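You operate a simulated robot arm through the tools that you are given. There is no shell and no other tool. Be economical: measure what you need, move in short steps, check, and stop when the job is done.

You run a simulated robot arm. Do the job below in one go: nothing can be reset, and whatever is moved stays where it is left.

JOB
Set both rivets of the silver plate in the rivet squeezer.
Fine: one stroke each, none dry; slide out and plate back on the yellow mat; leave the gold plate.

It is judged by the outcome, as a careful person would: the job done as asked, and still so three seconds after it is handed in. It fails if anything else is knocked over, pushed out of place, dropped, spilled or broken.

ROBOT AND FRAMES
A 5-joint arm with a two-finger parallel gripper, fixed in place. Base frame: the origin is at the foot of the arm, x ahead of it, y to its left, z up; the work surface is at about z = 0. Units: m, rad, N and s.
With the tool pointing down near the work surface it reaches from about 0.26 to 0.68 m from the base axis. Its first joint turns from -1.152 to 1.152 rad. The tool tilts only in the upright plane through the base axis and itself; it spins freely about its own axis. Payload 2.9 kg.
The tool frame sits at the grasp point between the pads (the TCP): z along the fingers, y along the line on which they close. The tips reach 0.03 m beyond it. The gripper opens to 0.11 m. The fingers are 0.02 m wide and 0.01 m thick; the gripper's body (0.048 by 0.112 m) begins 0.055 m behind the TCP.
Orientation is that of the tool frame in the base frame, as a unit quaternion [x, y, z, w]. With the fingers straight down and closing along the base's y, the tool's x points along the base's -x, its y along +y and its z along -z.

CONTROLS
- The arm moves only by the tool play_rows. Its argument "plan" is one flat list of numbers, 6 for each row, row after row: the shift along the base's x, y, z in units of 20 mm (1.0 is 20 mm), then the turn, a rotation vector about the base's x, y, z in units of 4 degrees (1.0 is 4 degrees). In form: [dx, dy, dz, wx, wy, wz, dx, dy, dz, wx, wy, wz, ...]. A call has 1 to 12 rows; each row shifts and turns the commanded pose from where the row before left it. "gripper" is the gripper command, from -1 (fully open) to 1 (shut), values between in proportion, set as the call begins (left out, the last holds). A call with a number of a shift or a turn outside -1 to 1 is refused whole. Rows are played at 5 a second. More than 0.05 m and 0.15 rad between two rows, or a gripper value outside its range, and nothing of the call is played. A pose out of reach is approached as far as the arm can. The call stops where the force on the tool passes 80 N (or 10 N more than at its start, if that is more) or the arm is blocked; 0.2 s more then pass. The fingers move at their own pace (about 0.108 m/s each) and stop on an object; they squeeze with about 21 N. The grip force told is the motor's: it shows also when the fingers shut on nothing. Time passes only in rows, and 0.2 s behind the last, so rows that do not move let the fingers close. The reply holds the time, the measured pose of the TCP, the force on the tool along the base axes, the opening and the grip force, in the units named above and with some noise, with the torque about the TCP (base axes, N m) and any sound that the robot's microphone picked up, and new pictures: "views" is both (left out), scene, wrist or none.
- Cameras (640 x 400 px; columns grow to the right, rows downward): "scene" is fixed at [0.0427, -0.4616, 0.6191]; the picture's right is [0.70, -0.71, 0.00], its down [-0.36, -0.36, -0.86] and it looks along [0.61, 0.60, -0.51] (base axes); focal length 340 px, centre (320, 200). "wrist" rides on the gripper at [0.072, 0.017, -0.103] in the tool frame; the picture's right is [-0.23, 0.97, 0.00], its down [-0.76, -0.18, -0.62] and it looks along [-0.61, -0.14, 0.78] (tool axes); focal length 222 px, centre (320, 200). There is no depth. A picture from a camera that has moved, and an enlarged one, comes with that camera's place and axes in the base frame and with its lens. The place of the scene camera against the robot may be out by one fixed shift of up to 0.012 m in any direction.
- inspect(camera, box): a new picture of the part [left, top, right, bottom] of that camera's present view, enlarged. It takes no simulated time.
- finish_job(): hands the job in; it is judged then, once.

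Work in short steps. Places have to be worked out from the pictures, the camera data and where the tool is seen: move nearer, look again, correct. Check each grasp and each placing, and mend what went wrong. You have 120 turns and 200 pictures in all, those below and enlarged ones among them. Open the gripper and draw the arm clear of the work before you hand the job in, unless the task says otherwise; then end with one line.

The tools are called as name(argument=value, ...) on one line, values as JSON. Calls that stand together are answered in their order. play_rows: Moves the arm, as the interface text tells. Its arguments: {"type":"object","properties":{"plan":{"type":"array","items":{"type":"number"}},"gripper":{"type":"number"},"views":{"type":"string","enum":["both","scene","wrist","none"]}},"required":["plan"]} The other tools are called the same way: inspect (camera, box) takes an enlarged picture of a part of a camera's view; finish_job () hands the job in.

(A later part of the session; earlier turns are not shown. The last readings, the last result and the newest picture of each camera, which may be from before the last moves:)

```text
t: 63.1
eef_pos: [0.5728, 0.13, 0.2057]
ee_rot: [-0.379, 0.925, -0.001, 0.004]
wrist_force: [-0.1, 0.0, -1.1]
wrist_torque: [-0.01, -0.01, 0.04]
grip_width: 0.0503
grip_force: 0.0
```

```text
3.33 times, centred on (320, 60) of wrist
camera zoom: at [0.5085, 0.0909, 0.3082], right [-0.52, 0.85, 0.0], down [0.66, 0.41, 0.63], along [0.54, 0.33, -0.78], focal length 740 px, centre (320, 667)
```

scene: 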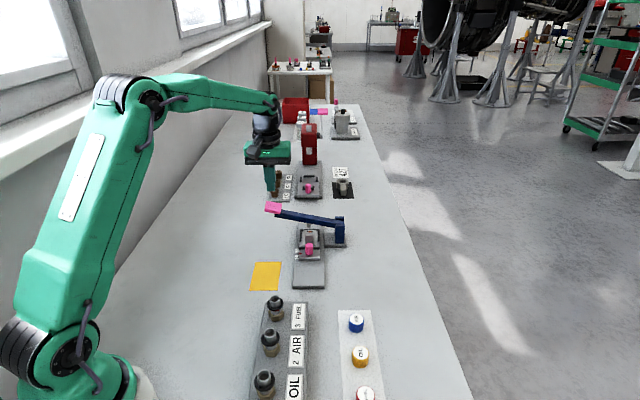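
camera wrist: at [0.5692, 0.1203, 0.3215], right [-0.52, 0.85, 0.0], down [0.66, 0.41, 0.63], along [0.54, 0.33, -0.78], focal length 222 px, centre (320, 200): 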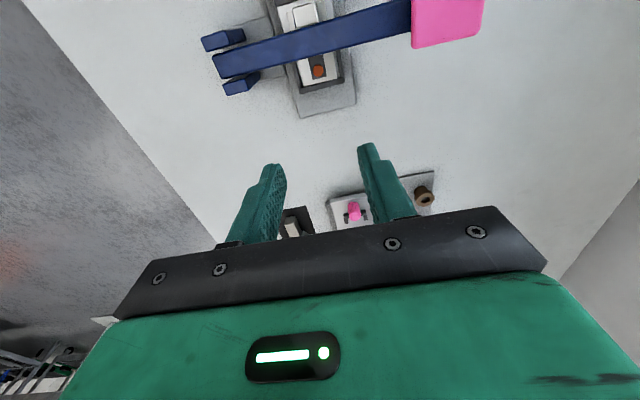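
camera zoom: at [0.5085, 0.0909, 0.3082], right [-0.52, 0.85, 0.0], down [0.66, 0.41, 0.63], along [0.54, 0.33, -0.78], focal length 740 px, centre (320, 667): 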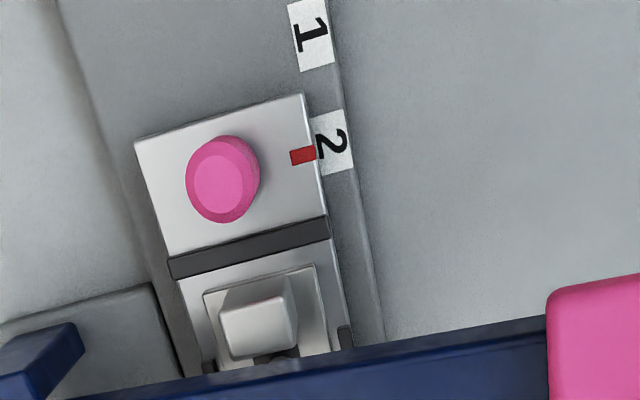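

The slide barely moved (about 0.4 mm): the pull was taken up in the grip. I repeat with a slower, longer pull and check before releasing.

play_rows(plan=[-0.5, -0.9, 0, 0, 0, 0, -0.5, -0.9, 0, 0, 0, 0, -0.5, -0.9, -0.7, 0, 0, 0, 0, 0, -1, 0, 0, 0, 0, 0, -1, 0, 0, 0, 0, 0, -1, 0, 0, 0, 0, 0, -1, 0, 0, 0, 0, 0, -1, 0, 0, 0, 0, 0, -1, 0, 0, 0, 0, 0, 0, 0, 0, 0], views="none")

play_rows(plan=[0, 0, -0.1, 0, 0, 0, 0, 0, 0, 0, 0, 0, 0, 0, 0, 0, 0, 0], gripper=1, views="none")

inspect(camera="wrist", box=[270, 80, 400, 200])

play_rows(plan=[-0.06, -0.059, 0, 0, 0, 0, -0.06, -0.059, 0, 0, 0, 0, 0, 0, 0, 0, 0, 0, 0, 0, 0, 0, 0, 0], views="none")

inspect(camera="wrist", box=[270, 80, 400, 200])

```text
t: 65.3
eef_pos: [0.544, 0.075, 0.0715]
ee_rot: [-0.379, 0.925, -0.002, 0.004]
wrist_force: [0.6, -0.1, 0.6]
wrist_torque: [0.01, 0.0, -0.01]
grip_width: 0.0501
grip_force: 0.0
```

```text
t: 66.1
eef_pos: [0.5429, 0.0759, 0.07]
ee_rot: [-0.38, 0.925, -0.001, 0.004]
wrist_force: [-17.0, 12.5, 18.9]
wrist_torque: [0.26, 1.17, 0.11]
grip_width: 0.0194
grip_force: 44.9
```

```text
3.33 times, centred on (335, 140) of wrist
camera zoom: at [0.4796, 0.0373, 0.1734], right [-0.52, 0.85, 0.0], down [0.66, 0.41, 0.63], along [0.54, 0.33, -0.78], focal length 740 px, centre (270, 400)
```

zoom: 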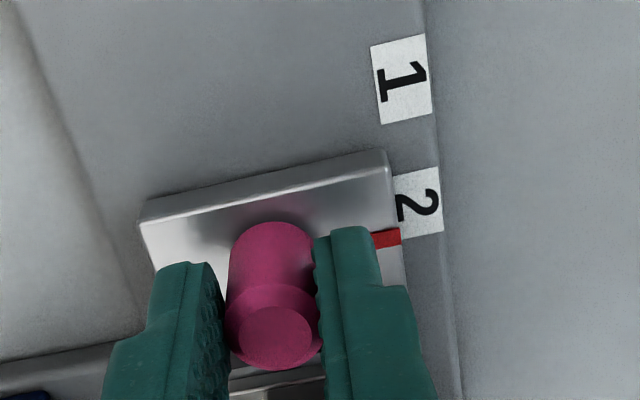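

```text
t: 67.1
eef_pos: [0.5416, 0.0749, 0.0714]
ee_rot: [-0.38, 0.925, -0.001, 0.004]
wrist_force: [-14.1, 18.2, 13.2]
wrist_torque: [1.37, 0.11, 0.1]
grip_width: 0.0195
grip_force: 45.3
```

```text
3.33 times, centred on (335, 140) of wrist
camera zoom: at [0.4773, 0.0353, 0.1731], right [-0.52, 0.85, 0.0], down [0.66, 0.41, 0.63], along [0.54, 0.33, -0.78], focal length 740 px, centre (270, 400)
```

zoom: 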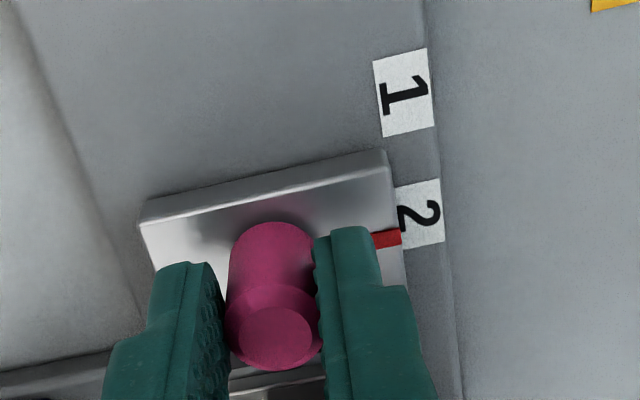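

While held, the slide moved back about 2.7 mm with the tool. I relieve the sideways load before opening, then recheck from above.

play_rows(plan=[-0.05, 0.05, 0, 0, 0, 0, 0, 0, 0, 0, 0, 0], views="none")

play_rows(plan=[0, 0, 0, 0, 0, 0, 0, 0, 0, 0, 0, 0, 0, 0, 1, 0, 0, 0, 0, 0, 1, 0, 0, 0, 0, 0, 1, 0, 0, 0, 0, 0, 1, 0, 0, 0, 0, 0, 1, 0, 0, 0, 0, 0, 1, 0, 0, 0, 0.5, 0.9, 0.7, 0, 0, 0, 0.5, 0.9, 0, 0, 0, 0, 0.5, 0.9, 0, 0, 0, 0, 0, 0, 0, 0, 0, 0], gripper=0.09, views="none")

inspect(camera="wrist", box=[240, 0, 400, 120])

```text
t: 67.7
eef_pos: [0.5417, 0.075, 0.0701]
ee_rot: [-0.378, 0.926, -0.001, 0.005]
wrist_force: [-3.4, 4.5, 11.2]
wrist_torque: [-0.14, 1.04, 0.07]
grip_width: 0.0197
grip_force: 45.1
```

```text
t: 70.3
eef_pos: [0.5691, 0.1297, 0.204]
ee_rot: [-0.38, 0.925, -0.001, 0.004]
wrist_force: [0.1, 0.0, 0.3]
wrist_torque: [0.0, 0.01, 0.0]
grip_width: 0.0502
grip_force: 0.1
```

```text
3.33 times, centred on (320, 60) of wrist
camera zoom: at [0.5045, 0.0897, 0.306], right [-0.52, 0.85, 0.0], down [0.66, 0.41, 0.63], along [0.54, 0.33, -0.78], focal length 740 px, centre (320, 667)
```

zoom: 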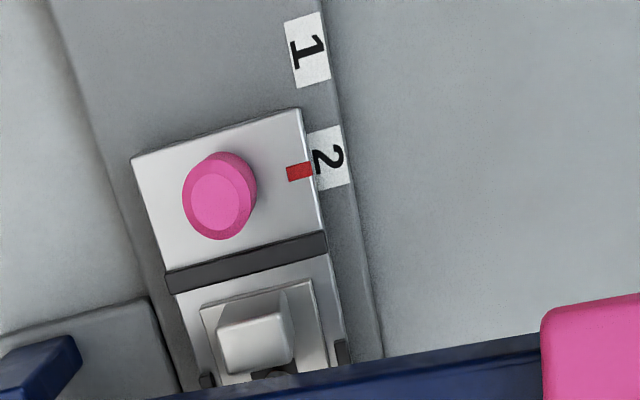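

The slide snaps back to the same spot when released, so mark 2 has a detent and the slide position is right; it's the plate that sits about 3 mm too far forward in its pocket. I'll draw the slide back ~50 mm, then lift the plate slightly and reseat it 3 mm back.

play_rows(plan=[-0.4, -0.85, 0, 0, 0, 0, -0.4, -0.85, 0, 0, 0, 0, -0.4, -0.85, 0, 0, 0, 0, 0, 0, -1, 0, 0, 0, 0, 0, -1, 0, 0, 0, 0, 0, -1, 0, 0, 0, 0, 0, -1, 0, 0, 0, 0, 0, -1, 0, 0, 0, 0, 0, -1, 0, 0, 0, 0, 0, -0.6, 0, 0, 0, 0, 0, 0, 0, 0, 0], views="none")

play_rows(plan=[0, 0, 0, 0, 0, 0, 0, 0, 0, 0, 0, 0, 0, 0, 0, 0, 0, 0], gripper=1, views="none")

play_rows(plan=[-0.18, -0.177, 0, 0, 0, 0, -0.356, -0.351, 0, 0, 0, 0, -0.356, -0.351, 0, 0, 0, 0, -0.356, -0.351, 0, 0, 0, 0, -0.356, -0.351, 0, 0, 0, 0, -0.18, -0.177, 0, 0, 0, 0, 0, 0, 0, 0, 0, 0], views="wrist")

```text
t: 72.7
eef_pos: [0.5461, 0.0779, 0.0737]
ee_rot: [-0.38, 0.925, -0.001, 0.004]
wrist_force: [0.0, -0.4, -0.3]
wrist_torque: [0.02, 0.05, 0.0]
grip_width: 0.0503
grip_force: 0.1
```

```text
t: 73.5
eef_pos: [0.545, 0.0779, 0.0723]
ee_rot: [-0.381, 0.925, -0.001, 0.002]
wrist_force: [-14.0, 15.2, 4.8]
wrist_torque: [0.66, 0.62, 0.05]
grip_width: 0.0194
grip_force: 44.8
```

```text
t: 75.1
eef_pos: [0.5113, 0.044, 0.0725]
ee_rot: [-0.38, 0.925, 0.0, 0.004]
wrist_force: [-21.1, 22.0, 20.9]
wrist_torque: [1.24, 0.46, 0.06]
grip_width: 0.0195
grip_force: 44.9
camera wrist: at [0.4467, 0.0043, 0.1755], right [-0.52, 0.85, 0.0], down [0.66, 0.41, 0.63], along [0.54, 0.33, -0.78], focal length 222 px, centre (320, 200)
```

wrist: 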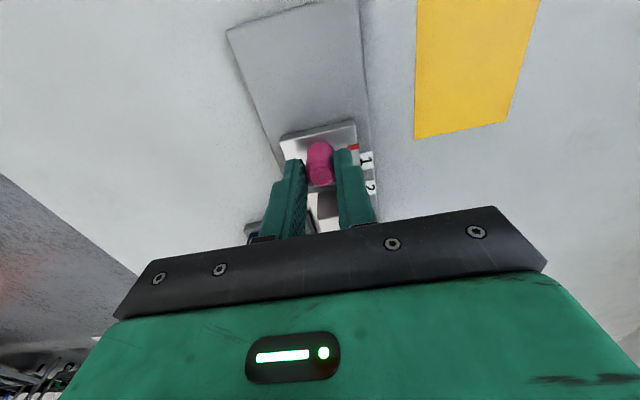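

play_rows(plan=[-0.06, 0.06, 0, 0, 0, 0, 0, 0, 0, 0, 0, 0], views="none")

play_rows(plan=[0, 0, 0, 0, 0, 0, 0, 0, 0, 0, 0, 0, 0, 0, 1, 0, 0, 0, 0, 0, 1, 0, 0, 0, 0, 0, 1, 0, 0, 0, 0, 0, 1, 0, 0, 0, 0, 0, 1, 0, 0, 0, 0.356, 0.351, 0, 0, 0, 0, 0.356, 0.351, 0, 0, 0, 0, 0.356, 0.351, 0, 0, 0, 0, 0, 0, 0, 0, 0, 0], gripper=0.09, views="none")

inspect(camera="wrist", box=[220, 30, 420, 190])

inspect(camera="scene", box=[270, 200, 350, 290])

```text
t: 75.7
eef_pos: [0.511, 0.0438, 0.073]
ee_rot: [-0.378, 0.926, -0.002, 0.006]
wrist_force: [-6.0, 5.8, 20.2]
wrist_torque: [-0.23, 1.16, 0.0]
grip_width: 0.0195
grip_force: 45.2
```

```text
t: 78.1
eef_pos: [0.5315, 0.0663, 0.1706]
ee_rot: [-0.38, 0.925, -0.001, 0.004]
wrist_force: [-0.5, -0.1, -0.5]
wrist_torque: [0.0, -0.03, 0.03]
grip_width: 0.0499
grip_force: 0.3
```

```text
2.50 times, centred on (320, 110) of wrist
camera zoom: at [0.4663, 0.0265, 0.2744], right [-0.52, 0.85, 0.0], down [0.66, 0.41, 0.63], along [0.54, 0.33, -0.78], focal length 555 px, centre (320, 425)
```

zoom: 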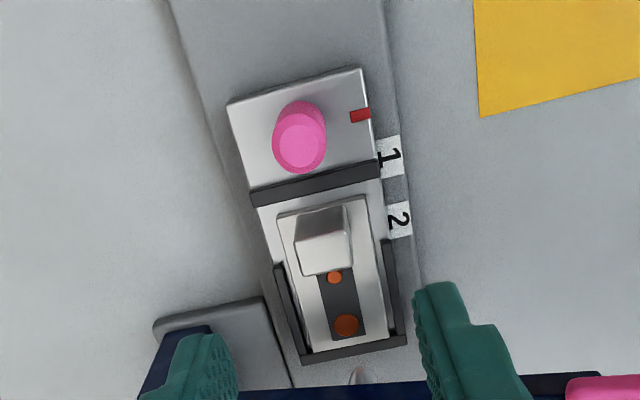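

```text
4.44 times, centred on (310, 245) of scene
camera zoom: at [0.0427, -0.4616, 0.6191], right [0.7, -0.71, 0.0], down [-0.36, -0.36, -0.86], along [0.61, 0.6, -0.51], focal length 1510 px, centre (364, 0)
```

zoom: 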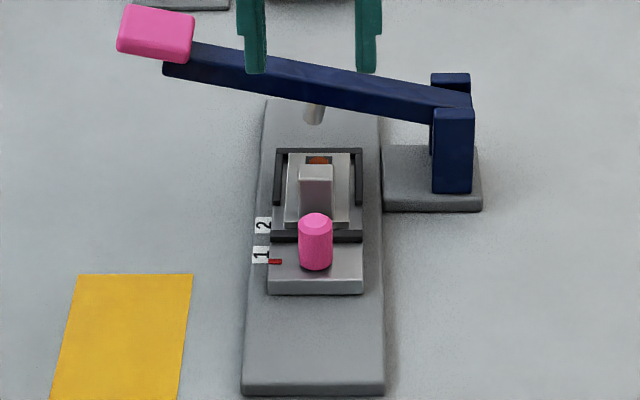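

I lower onto the block at (0.538, 0.074).

play_rows(plan=[0.06, 0.08, -1, 0, 0, 0, 0.06, 0.08, -1, 0, 0, 0, 0.06, 0.08, -1, 0, 0, 0, 0.06, 0.08, -1, 0, 0, 0, 0.06, 0.08, -0.95, 0, 0, 0, 0, 0, 0, 0, 0, 0], views="wrist")

inspect(camera="wrist", box=[220, 60, 420, 220])

inspect(camera="scene", box=[270, 180, 350, 270])

```text
t: 79.5
eef_pos: [0.5363, 0.0734, 0.0719]
ee_rot: [-0.379, 0.925, -0.001, 0.005]
wrist_force: [1.2, -0.4, 1.0]
wrist_torque: [-0.03, -0.04, -0.05]
grip_width: 0.0501
grip_force: 0.0
camera wrist: at [0.4727, 0.0338, 0.1739], right [-0.52, 0.85, 0.0], down [0.66, 0.41, 0.63], along [0.54, 0.33, -0.78], focal length 222 px, centre (320, 200)
```

wrist: 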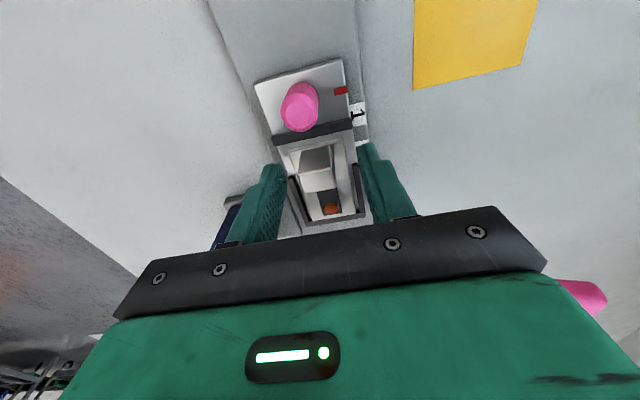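

```text
2.50 times, centred on (320, 140) of wrist
camera zoom: at [0.4727, 0.0338, 0.1739], right [-0.52, 0.85, 0.0], down [0.66, 0.41, 0.63], along [0.54, 0.33, -0.78], focal length 555 px, centre (320, 350)
```

zoom: 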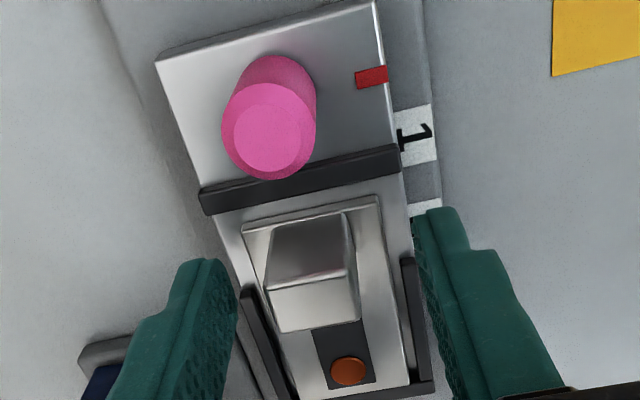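

```text
4.44 times, centred on (310, 225) of scene
camera zoom: at [0.0427, -0.4616, 0.6191], right [0.7, -0.71, 0.0], down [-0.36, -0.36, -0.86], along [0.61, 0.6, -0.51], focal length 1510 px, centre (364, 89)
```

zoom: 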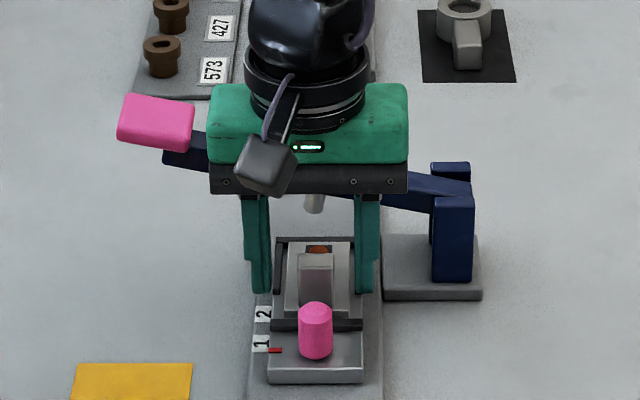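

play_rows(plan=[0, 0, 0, 0, 0, 0, 0, 0, 0, 0, 0, 0, 0, 0, 0, 0, 0, 0], gripper=1, views="none")

play_rows(plan=[0, 0, 0.15, 0, 0, 0, 0, 0, 0.1, 0, 0, 0, 0, 0, 0, 0, 0, 0], views="none")

inspect(camera="wrist", box=[240, 80, 400, 210])

```text
t: 80.3
eef_pos: [0.5378, 0.0747, 0.0721]
ee_rot: [-0.378, 0.926, -0.001, 0.004]
wrist_force: [0.2, -0.4, -0.8]
wrist_torque: [0.11, -0.04, -0.07]
grip_width: 0.0217
grip_force: 21.8
```

```text
t: 81.1
eef_pos: [0.5358, 0.0731, 0.0778]
ee_rot: [-0.379, 0.925, -0.001, 0.003]
wrist_force: [0.0, -0.5, -0.4]
wrist_torque: [-0.03, 0.02, 0.01]
grip_width: 0.0216
grip_force: 20.9
```

```text
3.08 times, centred on (320, 145) of wrist
camera zoom: at [0.4724, 0.0337, 0.1797], right [-0.52, 0.85, 0.0], down [0.66, 0.41, 0.63], along [0.54, 0.33, -0.78], focal length 684 px, centre (320, 369)
```

zoom: 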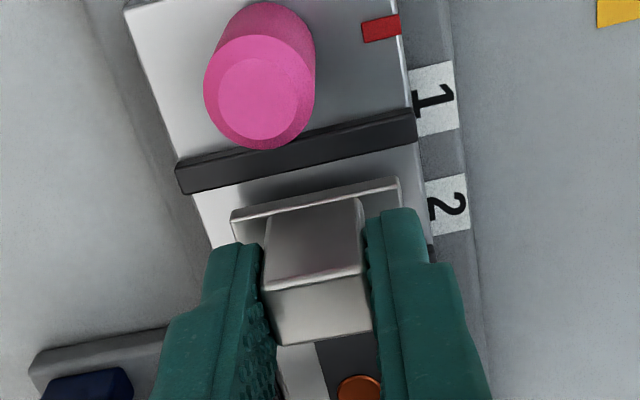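

Lifted about 5 mm. Now 3 mm back along the rail and down again.

play_rows(plan=[-0.107, -0.105, 0, 0, 0, 0, 0, 0, 0, 0, 0, 0, 0, 0, -0.15, 0, 0, 0, 0, 0, -0.12, 0, 0, 0, 0, 0, 0, 0, 0, 0], views="none")

inspect(camera="wrist", box=[240, 80, 400, 210])

```text
t: 82.3
eef_pos: [0.5351, 0.0723, 0.0719]
ee_rot: [-0.38, 0.925, -0.001, 0.005]
wrist_force: [-1.0, -0.5, -2.5]
wrist_torque: [-0.04, 0.04, -0.05]
grip_width: 0.0217
grip_force: 20.8
```

```text
3.08 times, centred on (320, 145) of wrist
camera zoom: at [0.4696, 0.0314, 0.1747], right [-0.52, 0.85, 0.0], down [0.66, 0.41, 0.63], along [0.54, 0.33, -0.78], focal length 684 px, centre (320, 369)
```

zoom: 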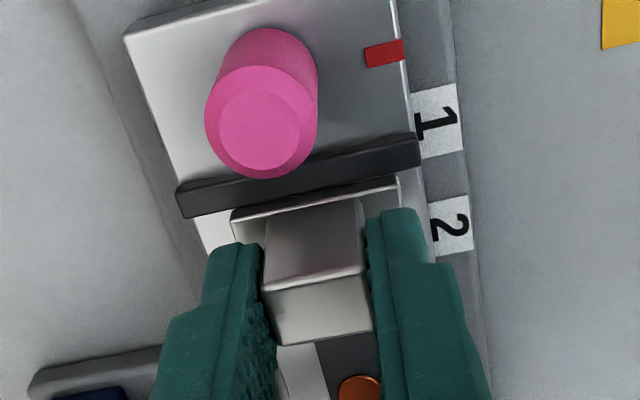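

play_rows(plan=[0, 0, -0.06, 0, 0, 0, 0, 0, -0.04, 0, 0, 0, 0, 0, 0, 0, 0, 0], views="none")

```text
t: 83.1
eef_pos: [0.5343, 0.0709, 0.0714]
ee_rot: [-0.381, 0.925, -0.001, 0.007]
wrist_force: [-3.4, 1.2, 13.4]
wrist_torque: [0.1, 0.28, -0.04]
grip_width: 0.0214
grip_force: 21.3
```

Contact (13 N). I ease, release, rise, and check the plate's place in the pocket.

play_rows(plan=[0, 0, 0.05, 0, 0, 0, 0, 0, 0, 0, 0, 0], views="none")

play_rows(plan=[0, 0, 0, 0, 0, 0, 0, 0, 0, 0, 0, 0, 0, 0, 1, 0, 0, 0, 0, 0, 1, 0, 0, 0, 0, 0, 1, 0, 0, 0, 0, 0, 1, 0, 0, 0, 0, 0, 1, 0, 0, 0, 0, 0, 0, 0, 0, 0], gripper=0.09, views="none")

inspect(camera="wrist", box=[240, 40, 400, 180])

inspect(camera="scene", box=[280, 200, 340, 270])

```text
t: 83.7
eef_pos: [0.5355, 0.0706, 0.0709]
ee_rot: [-0.38, 0.925, -0.002, 0.003]
wrist_force: [-1.4, 3.7, 10.4]
wrist_torque: [0.41, -0.12, 0.05]
grip_width: 0.0215
grip_force: 20.8
```

```text
t: 85.5
eef_pos: [0.537, 0.0721, 0.1699]
ee_rot: [-0.379, 0.925, -0.002, 0.004]
wrist_force: [-0.6, -0.9, -0.7]
wrist_torque: [0.0, 0.02, 0.01]
grip_width: 0.0502
grip_force: 0.2
```

```text
2.86 times, centred on (320, 110) of wrist
camera zoom: at [0.4717, 0.0325, 0.2736], right [-0.52, 0.85, 0.0], down [0.66, 0.41, 0.63], along [0.54, 0.33, -0.78], focal length 635 px, centre (320, 457)
```

zoom: 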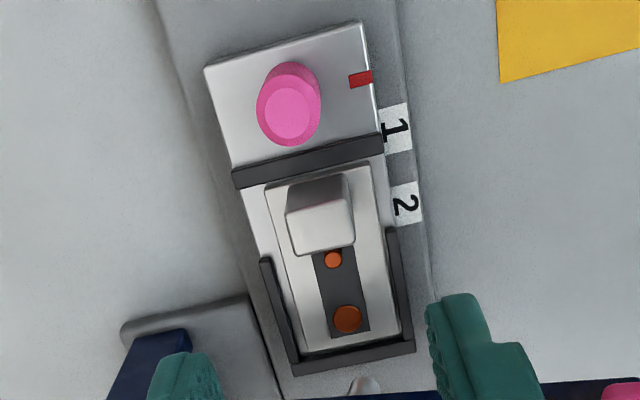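

```text
5.71 times, centred on (310, 235) of scene
camera zoom: at [0.0427, -0.4616, 0.6191], right [0.7, -0.71, 0.0], down [-0.36, -0.36, -0.86], along [0.61, 0.6, -0.51], focal length 1942 px, centre (377, 0)
```

zoom: 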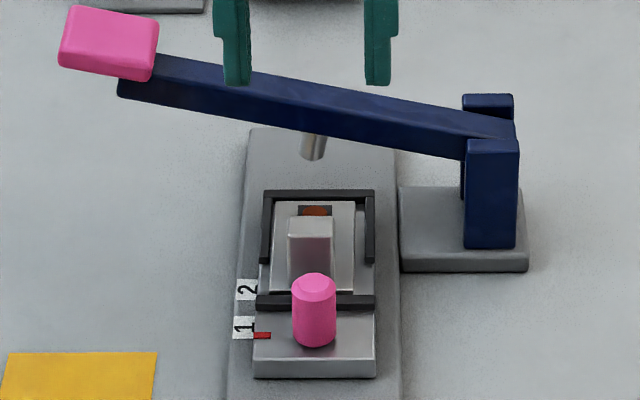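

The plate now sits 3 mm back, with a clear gap at both ends of the pocket. I go to the knob and push the slide to mark 2 (about 48 mm).

play_rows(plan=[-0.66, -0.65, 0, 0, 0, 0, -0.66, -0.65, 0, 0, 0, 0, 0, 0, -1, 0, 0, 0, 0, 0, -1, 0, 0, 0, 0, 0, -1, 0, 0, 0, 0, 0, -1, 0, 0, 0, 0, 0, -0.9, 0, 0, 0, 0, 0, 0, 0, 0, 0], views="none")

play_rows(plan=[0, 0, 0, 0, 0, 0, 0, 0, 0, 0, 0, 0, 0, 0, 0, 0, 0, 0], gripper=1, views="none")

play_rows(plan=[0.18, 0.177, 0, 0, 0, 0, 0.3, 0.296, 0, 0, 0, 0, 0.3, 0.296, 0, 0, 0, 0, 0.3, 0.296, 0, 0, 0, 0, 0.3, 0.296, 0, 0, 0, 0, 0.2, 0.197, 0, 0, 0, 0, 0.13, 0.128, 0, 0, 0, 0, 0, 0, 0, 0, 0, 0], views="wrist")

inspect(camera="wrist", box=[270, 80, 400, 200])

```text
t: 87.3
eef_pos: [0.5086, 0.0461, 0.0726]
ee_rot: [-0.38, 0.925, -0.001, 0.004]
wrist_force: [0.4, 0.0, 0.4]
wrist_torque: [-0.04, 0.01, -0.04]
grip_width: 0.0503
grip_force: 0.1
```

```text
t: 88.1
eef_pos: [0.5115, 0.0431, 0.0738]
ee_rot: [-0.378, 0.926, -0.003, 0.007]
wrist_force: [32.0, -30.9, -13.2]
wrist_torque: [-1.11, 0.15, -0.07]
grip_width: 0.0198
grip_force: 45.1
```

```text
t: 89.9
eef_pos: [0.5433, 0.0786, 0.0748]
ee_rot: [-0.378, 0.926, -0.002, 0.007]
wrist_force: [27.5, -26.0, -7.0]
wrist_torque: [-0.8, -0.03, -0.09]
grip_width: 0.0198
grip_force: 44.6
camera wrist: at [0.4786, 0.038, 0.1762], right [-0.52, 0.85, -0.01], down [0.66, 0.4, 0.63], along [0.54, 0.33, -0.77], focal length 222 px, centre (320, 200)
```

wrist: 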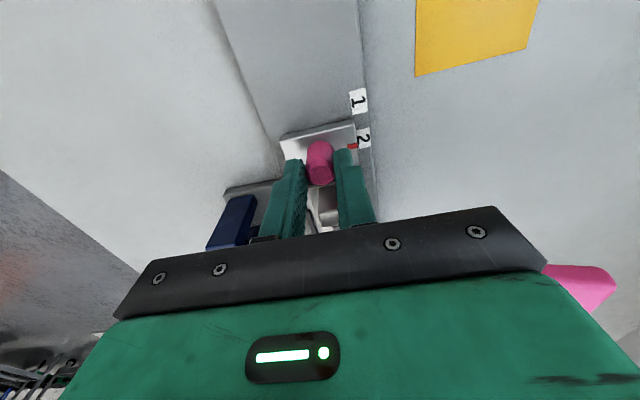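

```text
3.33 times, centred on (335, 140) of wrist
camera zoom: at [0.4786, 0.038, 0.1762], right [-0.52, 0.85, -0.01], down [0.66, 0.4, 0.63], along [0.54, 0.33, -0.77], focal length 740 px, centre (270, 400)
```

zoom: 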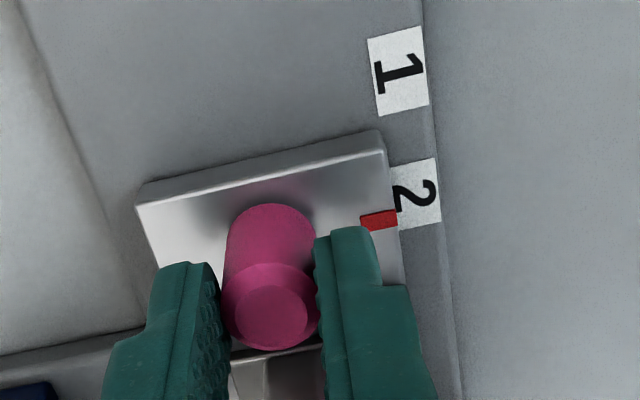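

Sideways load is 40 N; I relieve it, then release, rise and check from above.

play_rows(plan=[0.08, -0.08, 0, 0, 0, 0, 0, 0, 0, 0, 0, 0], views="none")

play_rows(plan=[0, 0, 0, 0, 0, 0, 0, 0, 0, 0, 0, 0, 0, 0, 1, 0, 0, 0, 0, 0, 1, 0, 0, 0, 0, 0, 1, 0, 0, 0, 0, 0, 1, 0, 0, 0, 0, 0, 1, 0, 0, 0, 0, 0, 1, 0, 0, 0, 0.5, 0.9, 0.5, 0, 0, 0, 0.5, 0.9, 0, 0, 0, 0, 0.5, 0.9, 0, 0, 0, 0, 0, 0, 0, 0, 0, 0], gripper=0.09, views="none")

inspect(camera="wrist", box=[240, 0, 400, 120])

```text
t: 90.5
eef_pos: [0.5451, 0.0782, 0.0744]
ee_rot: [-0.38, 0.925, -0.001, 0.006]
wrist_force: [16.6, -13.6, -0.5]
wrist_torque: [0.74, -1.01, -0.05]
grip_width: 0.0196
grip_force: 45.3
```

```text
t: 93.1
eef_pos: [0.573, 0.1319, 0.205]
ee_rot: [-0.379, 0.925, -0.001, 0.003]
wrist_force: [-0.5, -1.6, -0.1]
wrist_torque: [-0.01, 0.0, 0.03]
grip_width: 0.0498
grip_force: 0.1
```

```text
3.33 times, centred on (320, 60) of wrist
camera zoom: at [0.5082, 0.0926, 0.3063], right [-0.52, 0.85, 0.0], down [0.66, 0.41, 0.63], along [0.54, 0.33, -0.78], focal length 740 px, centre (320, 667)
```

zoom: 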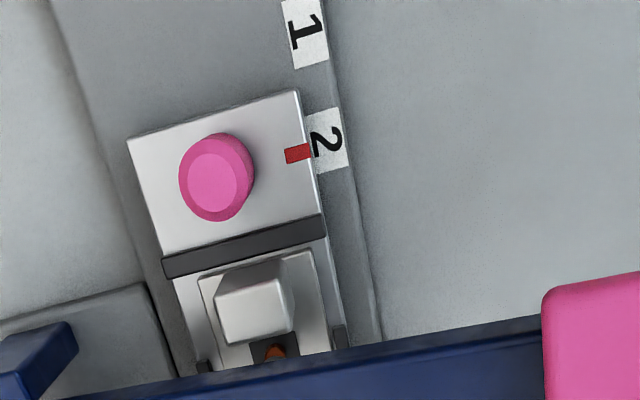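

Slide is at detent 2, the block now clears the lever, and the near rivet is at f≈0.500 under the ram. To the handle.

play_rows(plan=[-0.73, 0.714, 0, 0, 0, 0, -0.73, 0.714, 0, 0, 0, 0, -0.73, 0.714, 0, 0, 0, 0, -0.73, 0.714, 0, 0, 0, 0, 0, 0, -0.6, 0, 0, 0, 0, 0, -0.9, 0, 0, 0, 0, 0, -0.6, 0, 0, 0, 0, 0, 0, 0, 0, 0], gripper=1, views="none")

play_rows(plan=[0, 0, -0.3, 0, 0, 0, 0, 0, -0.3, 0, 0, 0, 0, 0, -0.3, 0, 0, 0, 0, 0, 0, 0, 0, 0], views="none")

inspect(camera="scene", box=[240, 160, 360, 260])

```text
t: 94.9
eef_pos: [0.5156, 0.1879, 0.1609]
ee_rot: [-0.38, 0.925, 0.0, 0.005]
wrist_force: [-0.1, 0.3, 0.2]
wrist_torque: [0.0, -0.01, 0.02]
grip_width: 0.0
grip_force: 21.1
```

```text
t: 95.9
eef_pos: [0.5146, 0.1881, 0.1447]
ee_rot: [-0.379, 0.925, 0.0, 0.005]
wrist_force: [-0.9, 0.8, 1.4]
wrist_torque: [-0.02, -0.01, -0.02]
grip_width: 0.0
grip_force: 20.9
```

```text
4.00 times, centred on (300, 210) of scene
camera zoom: at [0.0427, -0.4616, 0.6191], right [0.7, -0.71, 0.0], down [-0.36, -0.36, -0.86], along [0.61, 0.6, -0.51], focal length 1359 px, centre (400, 160)
```

zoom: 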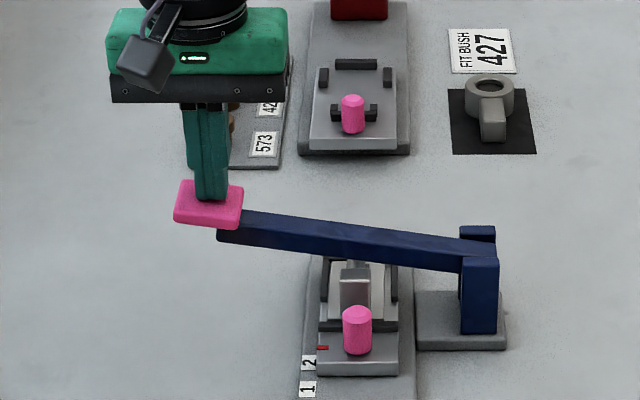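

Contact with low force; I press on.

play_rows(plan=[0, 0, -0.3, 0, 0, 0, 0, 0, -0.3, 0, 0, 0, 0, 0, -0.3, 0, 0, 0, 0, 0, -0.3, 0, 0, 0, 0, 0, -0.2, 0, 0, 0], views="none")

inspect(camera="scene", box=[240, 160, 360, 260])

```text
t: 97.1
eef_pos: [0.5151, 0.1891, 0.115]
ee_rot: [-0.38, 0.925, 0.001, 0.005]
wrist_force: [-4.6, 5.0, 6.7]
wrist_torque: [0.12, 0.22, -0.07]
grip_width: 0.0002
grip_force: 21.3
```

```text
4.00 times, centred on (300, 210) of scene
camera zoom: at [0.0426, -0.4616, 0.6191], right [0.7, -0.71, 0.0], down [-0.36, -0.36, -0.86], along [0.61, 0.6, -0.51], focal length 1359 px, centre (400, 160)
```

zoom: 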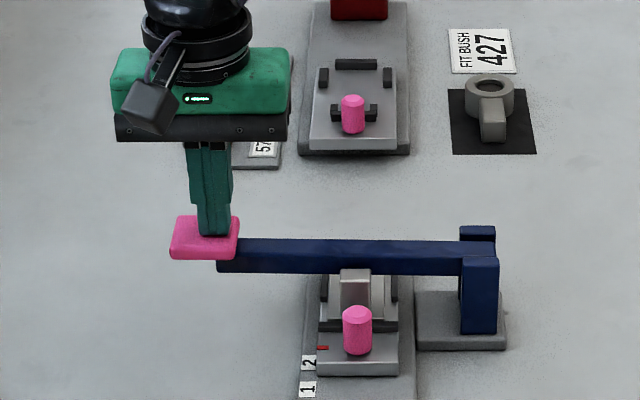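

The lever passes the block freely now. I complete the stroke to the bottom.

play_rows(plan=[0, 0, -0.15, 0, 0, 0, 0, 0, -0.15, 0, 0, 0, 0, 0, -0.1, 0, 0, 0, 0, 0, -0.1, 0, 0, 0, 0, 0, -0.1, 0, 0, 0], views="none")

```text
t: 98.3
eef_pos: [0.5174, 0.1878, 0.1104]
ee_rot: [-0.38, 0.925, -0.001, 0.008]
wrist_force: [-24.9, -4.0, 62.5]
wrist_torque: [-0.5, 1.2, -0.3]
grip_width: 0.0002
grip_force: 21.0
```

Bottomed at the same z=0.110 with 62 N, as in the first stroke. I rise and look at the rivet.

play_rows(plan=[0, 0, 0.4, 0, 0, 0, 0, 0, 0.5, 0, 0, 0, 0, 0, 0.7, 0, 0, 0, 0, 0, 1, 0, 0, 0, 0, 0, 1, 0, 0, 0, 0, 0, 1, 0, 0, 0, 0, 0, 0.5, 0, 0, 0, 0, 0, 0, 0, 0, 0], views="none")

inspect(camera="wrist", box=[160, 0, 360, 180])

inspect(camera="scene", box=[240, 160, 360, 260])

```text
t: 100.1
eef_pos: [0.5168, 0.1878, 0.2047]
ee_rot: [-0.379, 0.925, 0.0, 0.005]
wrist_force: [-1.0, 0.0, 0.4]
wrist_torque: [0.0, -0.01, -0.02]
grip_width: 0.0004
grip_force: 20.7
```

```text
2.22 times, centred on (260, 90) of wrist
camera zoom: at [0.4514, 0.1484, 0.3077], right [-0.52, 0.85, 0.0], down [0.66, 0.41, 0.63], along [0.54, 0.33, -0.78], focal length 494 px, centre (453, 444)
```

zoom: 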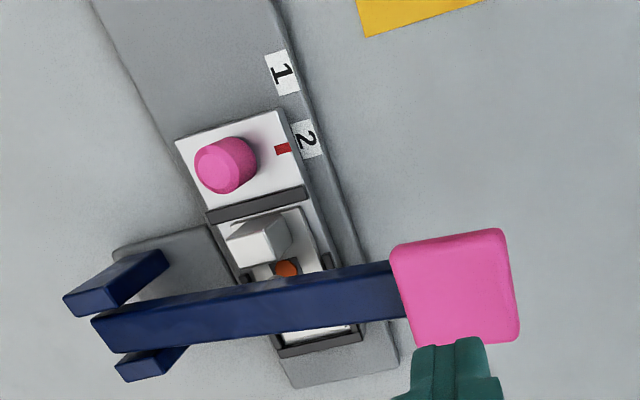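

```text
4.00 times, centred on (300, 210) of scene
camera zoom: at [0.0427, -0.4616, 0.6191], right [0.7, -0.71, 0.0], down [-0.36, -0.36, -0.86], along [0.61, 0.6, -0.51], focal length 1359 px, centre (400, 160)
```

zoom: 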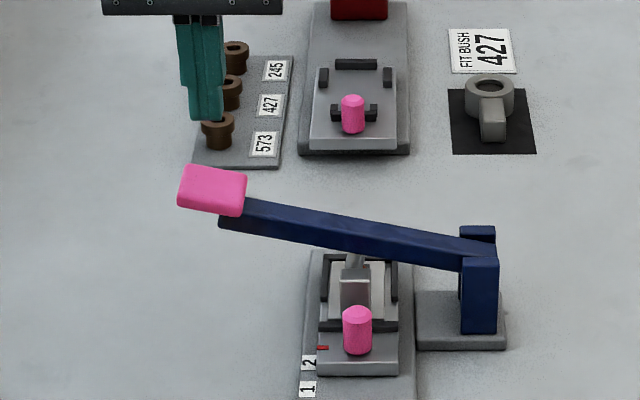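

Both rivets are set. Now I return to the knob to draw the slide fully out.

play_rows(plan=[0.235, -0.907, 0, 0, 0, 0, 0.235, -0.907, 0, 0, 0, 0, 0.235, -0.907, 0, 0, 0, 0, 0.235, -0.907, 0, 0, 0, 0, 0.235, -0.907, 0, 0, 0, 0, 0.235, -0.907, 0, 0, 0, 0, 0, 0, -1, 0, 0, 0, 0, 0, -1, 0, 0, 0, 0, 0, 0, 0, 0, 0], gripper=0.09, views="none")

play_rows(plan=[0, 0, -1, 0, 0, 0, 0, 0, -1, 0, 0, 0, 0, 0, -1, 0, 0, 0, 0, 0, -1, 0, 0, 0, 0, 0, -0.55, 0, 0, 0, 0, 0, 0, 0, 0, 0], views="none")

play_rows(plan=[0, 0, 0, 0, 0, 0, 0, 0, 0, 0, 0, 0, 0, 0, 0, 0, 0, 0], gripper=1, views="wrist")

```text
t: 102.1
eef_pos: [0.544, 0.0806, 0.1648]
ee_rot: [-0.379, 0.925, -0.001, 0.004]
wrist_force: [1.2, -0.3, 0.3]
wrist_torque: [-0.04, -0.01, 0.02]
grip_width: 0.0498
grip_force: 0.0
```

```text
t: 103.5
eef_pos: [0.5434, 0.0811, 0.0745]
ee_rot: [-0.379, 0.925, -0.001, 0.005]
wrist_force: [0.2, 0.9, 0.5]
wrist_torque: [-0.02, 0.02, 0.03]
grip_width: 0.0502
grip_force: 0.2
```

```text
t: 104.3
eef_pos: [0.5443, 0.0781, 0.0743]
ee_rot: [-0.378, 0.926, -0.002, 0.007]
wrist_force: [24.2, -24.8, -10.1]
wrist_torque: [-0.39, -0.34, -0.11]
grip_width: 0.0195
grip_force: 45.0
camera wrist: at [0.48, 0.0393, 0.1764], right [-0.52, 0.85, -0.01], down [0.66, 0.41, 0.63], along [0.54, 0.33, -0.77], focal length 222 px, centre (320, 200)
```

wrist: 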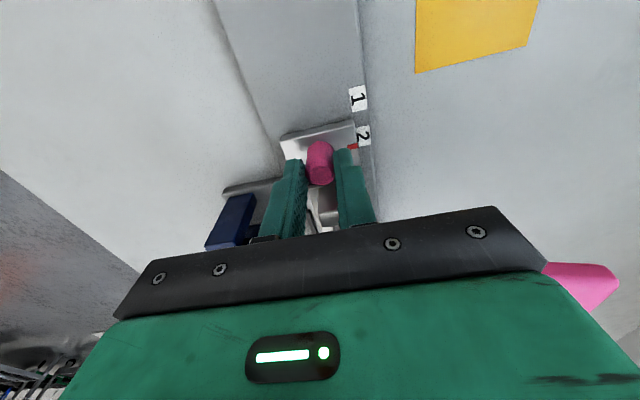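

play_rows(plan=[0.07, -0.07, 0, 0, 0, 0, -0.18, -0.177, 0, 0, 0, 0, -0.427, -0.421, 0, 0, 0, 0, -0.427, -0.421, 0, 0, 0, 0, -0.427, -0.421, 0, 0, 0, 0, -0.427, -0.421, 0, 0, 0, 0, -0.427, -0.421, 0, 0, 0, 0, -0.427, -0.421, 0, 0, 0, 0, -0.427, -0.421, 0, 0, 0, 0, -0.427, -0.421, 0, 0, 0, 0, 0, 0, 0, 0, 0, 0], views="wrist")

inspect(camera="scene", box=[270, 200, 350, 300])

```text
t: 106.7
eef_pos: [0.4733, 0.0065, 0.0742]
ee_rot: [-0.379, 0.925, -0.003, 0.005]
wrist_force: [22.7, -21.8, -21.0]
wrist_torque: [-0.45, -0.07, -0.06]
grip_width: 0.0197
grip_force: 44.9
camera wrist: at [0.4092, -0.032, 0.1768], right [-0.52, 0.85, -0.01], down [0.66, 0.41, 0.63], along [0.54, 0.33, -0.78], focal length 222 px, centre (320, 200)
```

wrist: 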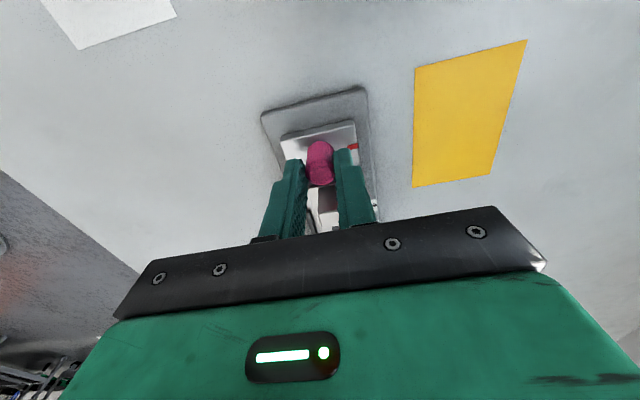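

```text
4.00 times, centred on (310, 250) of scene
camera zoom: at [0.0428, -0.4616, 0.6191], right [0.7, -0.71, 0.0], down [-0.36, -0.36, -0.86], along [0.61, 0.6, -0.51], focal length 1359 px, centre (360, 0)
```

zoom: 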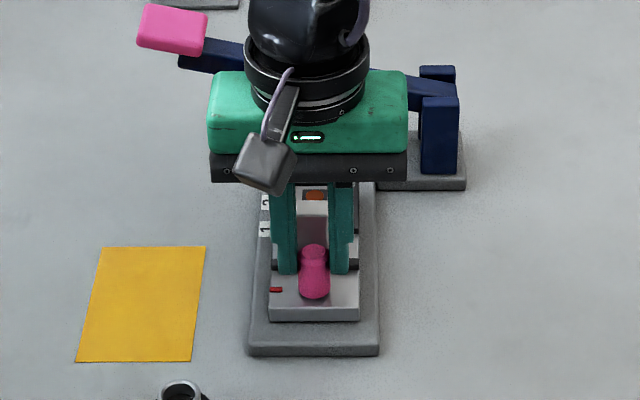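

About 10–12 mm remain to the fully-out position. I continue slowly, easing the sideways load.

play_rows(plan=[0.05, -0.05, 0, 0, 0, 0, -0.142, -0.14, 0, 0, 0, 0, -0.142, -0.14, 0, 0, 0, 0, -0.142, -0.14, 0, 0, 0, 0, 0, 0, 0, 0, 0, 0], views="none")

inspect(camera="scene", box=[270, 200, 350, 300])

```text
t: 107.9
eef_pos: [0.467, 0.0007, 0.0751]
ee_rot: [-0.382, 0.924, -0.002, 0.004]
wrist_force: [12.2, 26.7, -8.2]
wrist_torque: [0.87, 0.01, -0.02]
grip_width: 0.0195
grip_force: 44.7
```

```text
4.00 times, centred on (310, 250) of scene
camera zoom: at [0.0428, -0.4615, 0.6191], right [0.7, -0.71, 0.0], down [-0.36, -0.36, -0.86], along [0.61, 0.6, -0.51], focal length 1359 px, centre (360, 0)
```

zoom: 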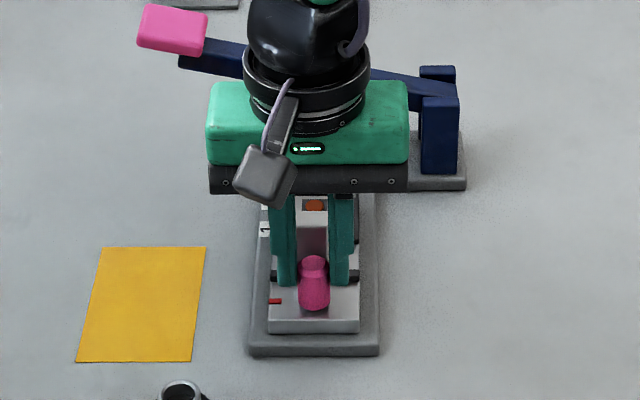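

The pull met the end stop (≈28 N) and the slide's image position equals its starting one: fully out. I release and rise to look at the plate.

play_rows(plan=[0.07, 0.07, 0, 0, 0, 0, 0, 0, 0, 0, 0, 0], views="none")

play_rows(plan=[0, 0, 0, 0, 0, 0, 0, 0, 0, 0, 0, 0, 0, 0, 1, 0, 0, 0, 0, 0, 1, 0, 0, 0, 0, 0, 1, 0, 0, 0, 0, 0, 1, 0, 0, 0, 0, 0, 1, 0, 0, 0, 0.356, 0.351, 0, 0, 0, 0, 0.356, 0.351, 0, 0, 0, 0, 0.356, 0.351, 0, 0, 0, 0, 0, 0, 0, 0, 0, 0], gripper=0.09, views="none")

inspect(camera="wrist", box=[220, 30, 420, 190])

inspect(camera="scene", box=[270, 200, 350, 300])

```text
t: 108.5
eef_pos: [0.467, -0.0002, 0.0747]
ee_rot: [-0.38, 0.925, -0.002, 0.002]
wrist_force: [-4.4, 25.1, 3.7]
wrist_torque: [1.38, -0.21, 0.05]
grip_width: 0.0195
grip_force: 45.2
```

```text
t: 110.9
eef_pos: [0.4873, 0.0221, 0.1754]
ee_rot: [-0.38, 0.925, -0.001, 0.004]
wrist_force: [0.1, 0.9, 0.6]
wrist_torque: [0.04, 0.02, 0.04]
grip_width: 0.0502
grip_force: 0.1
```

```text
2.50 times, centred on (320, 110) of wrist
camera zoom: at [0.4239, -0.0183, 0.2773], right [-0.52, 0.85, 0.0], down [0.66, 0.41, 0.63], along [0.54, 0.33, -0.78], focal length 555 px, centre (320, 425)
```

zoom: 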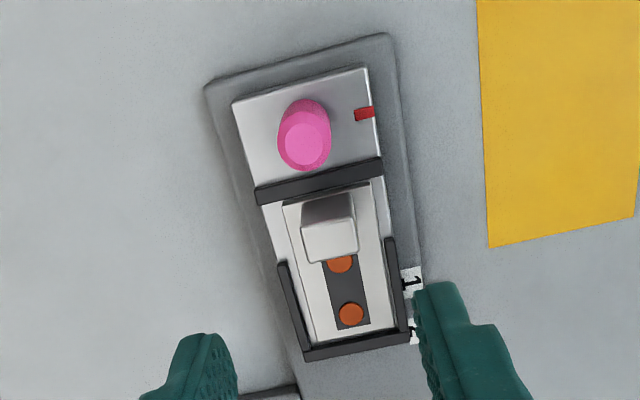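

```text
4.00 times, centred on (310, 250) of scene
camera zoom: at [0.0427, -0.4616, 0.6191], right [0.7, -0.71, 0.0], down [-0.36, -0.36, -0.86], along [0.61, 0.6, -0.51], focal length 1359 px, centre (360, 0)
```

zoom: 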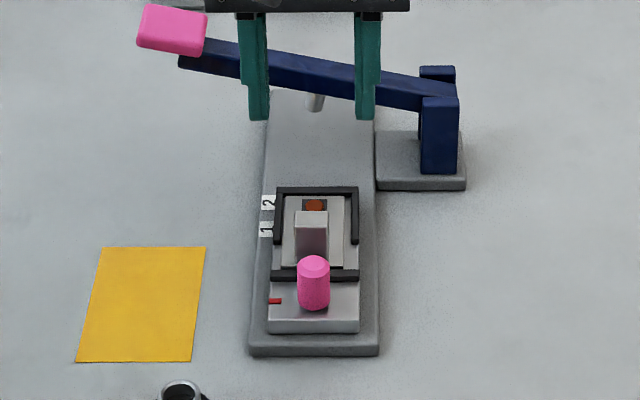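

Slide out, both rivets flattened. I lower onto the block at (0.492, 0.029) and grip it.

play_rows(plan=[0.046, 0.066, -1, 0, 0, 0, 0.046, 0.066, -1, 0, 0, 0, 0.046, 0.066, -1, 0, 0, 0, 0.046, 0.066, -1, 0, 0, 0, 0.046, 0.066, -1, 0, 0, 0, 0, 0, -0.15, 0, 0, 0, 0, 0, 0, 0, 0, 0], views="wrist")

play_rows(plan=[0, 0, 0, 0, 0, 0, 0, 0, 0, 0, 0, 0, 0, 0, 0, 0, 0, 0], gripper=1, views="wrist")

```text
t: 112.5
eef_pos: [0.494, 0.0272, 0.0704]
ee_rot: [-0.38, 0.925, -0.002, 0.004]
wrist_force: [0.4, -0.1, 0.2]
wrist_torque: [-0.01, -0.01, -0.03]
grip_width: 0.0503
grip_force: 0.1
camera wrist: at [0.4296, -0.0126, 0.1737], right [-0.52, 0.85, 0.0], down [0.66, 0.41, 0.63], along [0.54, 0.33, -0.78], focal length 222 px, centre (320, 200)
```

wrist: 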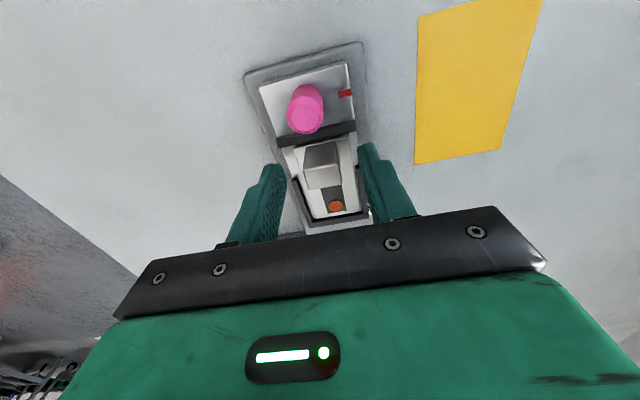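

```text
t: 113.3
eef_pos: [0.4937, 0.0264, 0.0711]
ee_rot: [-0.379, 0.925, -0.001, 0.004]
wrist_force: [0.9, -0.3, -0.4]
wrist_torque: [0.08, 0.0, 0.02]
grip_width: 0.0217
grip_force: 21.0
camera wrist: at [0.4297, -0.0127, 0.1739], right [-0.52, 0.85, 0.0], down [0.66, 0.41, 0.63], along [0.54, 0.33, -0.78], focal length 222 px, centre (320, 200)
```

wrist: 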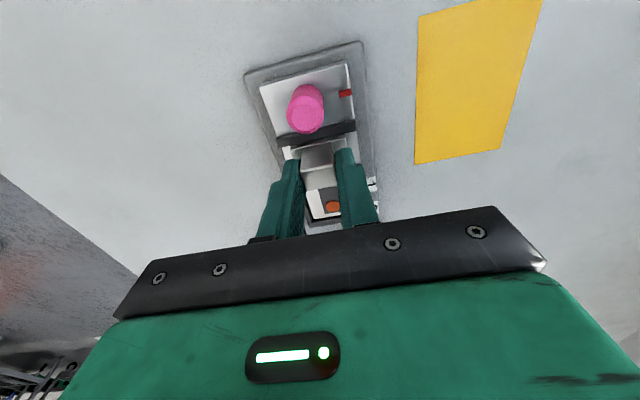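

Gripped. I lift clear and carry it back over the yellow mat.

play_rows(plan=[0, 0, 0.5, 0, 0, 0, 0, 0, 1, 0, 0, 0, 0, 0, 1, 0, 0, 0, 0, 0, 1, 0, 0, 0, -0.87, 0.435, 0, 0, 0, -0.1, -0.87, 0.435, 0, 0, 0, -0.1, -0.87, 0.435, 0, 0, 0, -0.1, -0.87, 0.435, 0, 0, 0, -0.1, -0.87, 0.435, 0, 0, 0, -0.1, -0.87, 0.435, 0, 0, 0, 0, 0, 0, 0, 0, 0, 0])

inspect(camera="wrist", box=[220, 60, 420, 220])

inspect(camera="scene", box=[220, 200, 340, 300])

```text
t: 115.7
eef_pos: [0.3874, 0.0818, 0.1422]
ee_rot: [-0.364, 0.932, -0.001, 0.004]
wrist_force: [0.3, -0.5, -2.0]
wrist_torque: [-0.01, 0.02, 0.01]
grip_width: 0.0217
grip_force: 20.5
camera wrist: at [0.3221, 0.0431, 0.2443], right [-0.49, 0.87, 0.0], down [0.68, 0.38, 0.63], along [0.55, 0.31, -0.78], focal length 222 px, centre (320, 200)
```

scene: 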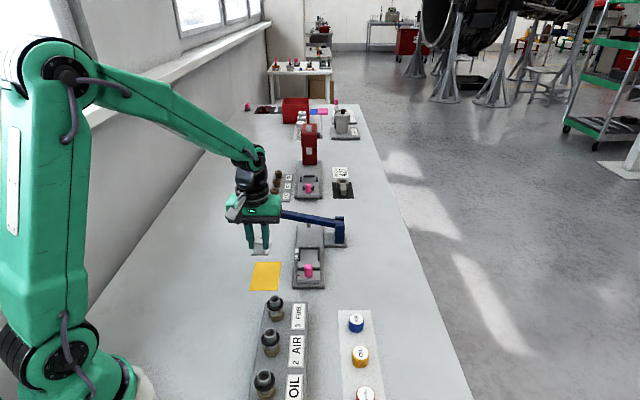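
wrist: 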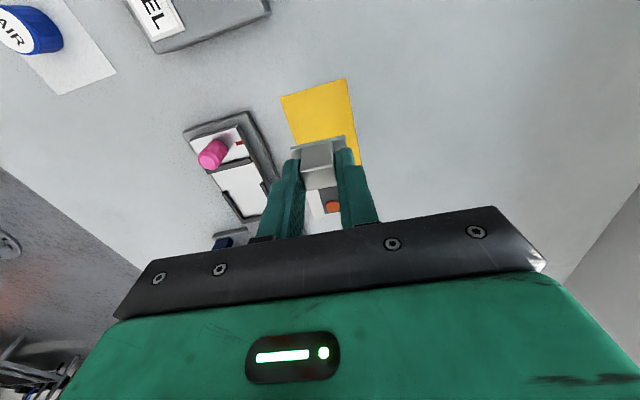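

```text
2.50 times, centred on (320, 140) of wrist
camera zoom: at [0.3221, 0.0431, 0.2443], right [-0.49, 0.87, 0.0], down [0.68, 0.38, 0.63], along [0.55, 0.31, -0.78], focal length 555 px, centre (320, 350)
```

zoom: 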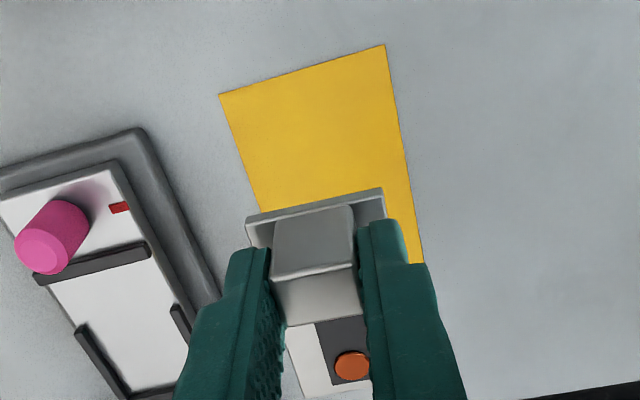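

```text
4.00 times, centred on (280, 250) of scene
camera zoom: at [0.0427, -0.4616, 0.6191], right [0.7, -0.71, 0.0], down [-0.36, -0.36, -0.86], along [0.61, 0.6, -0.51], focal length 1359 px, centre (480, 0)
```

zoom: 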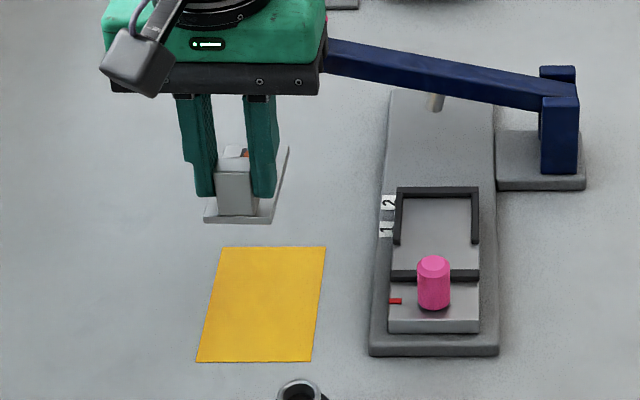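

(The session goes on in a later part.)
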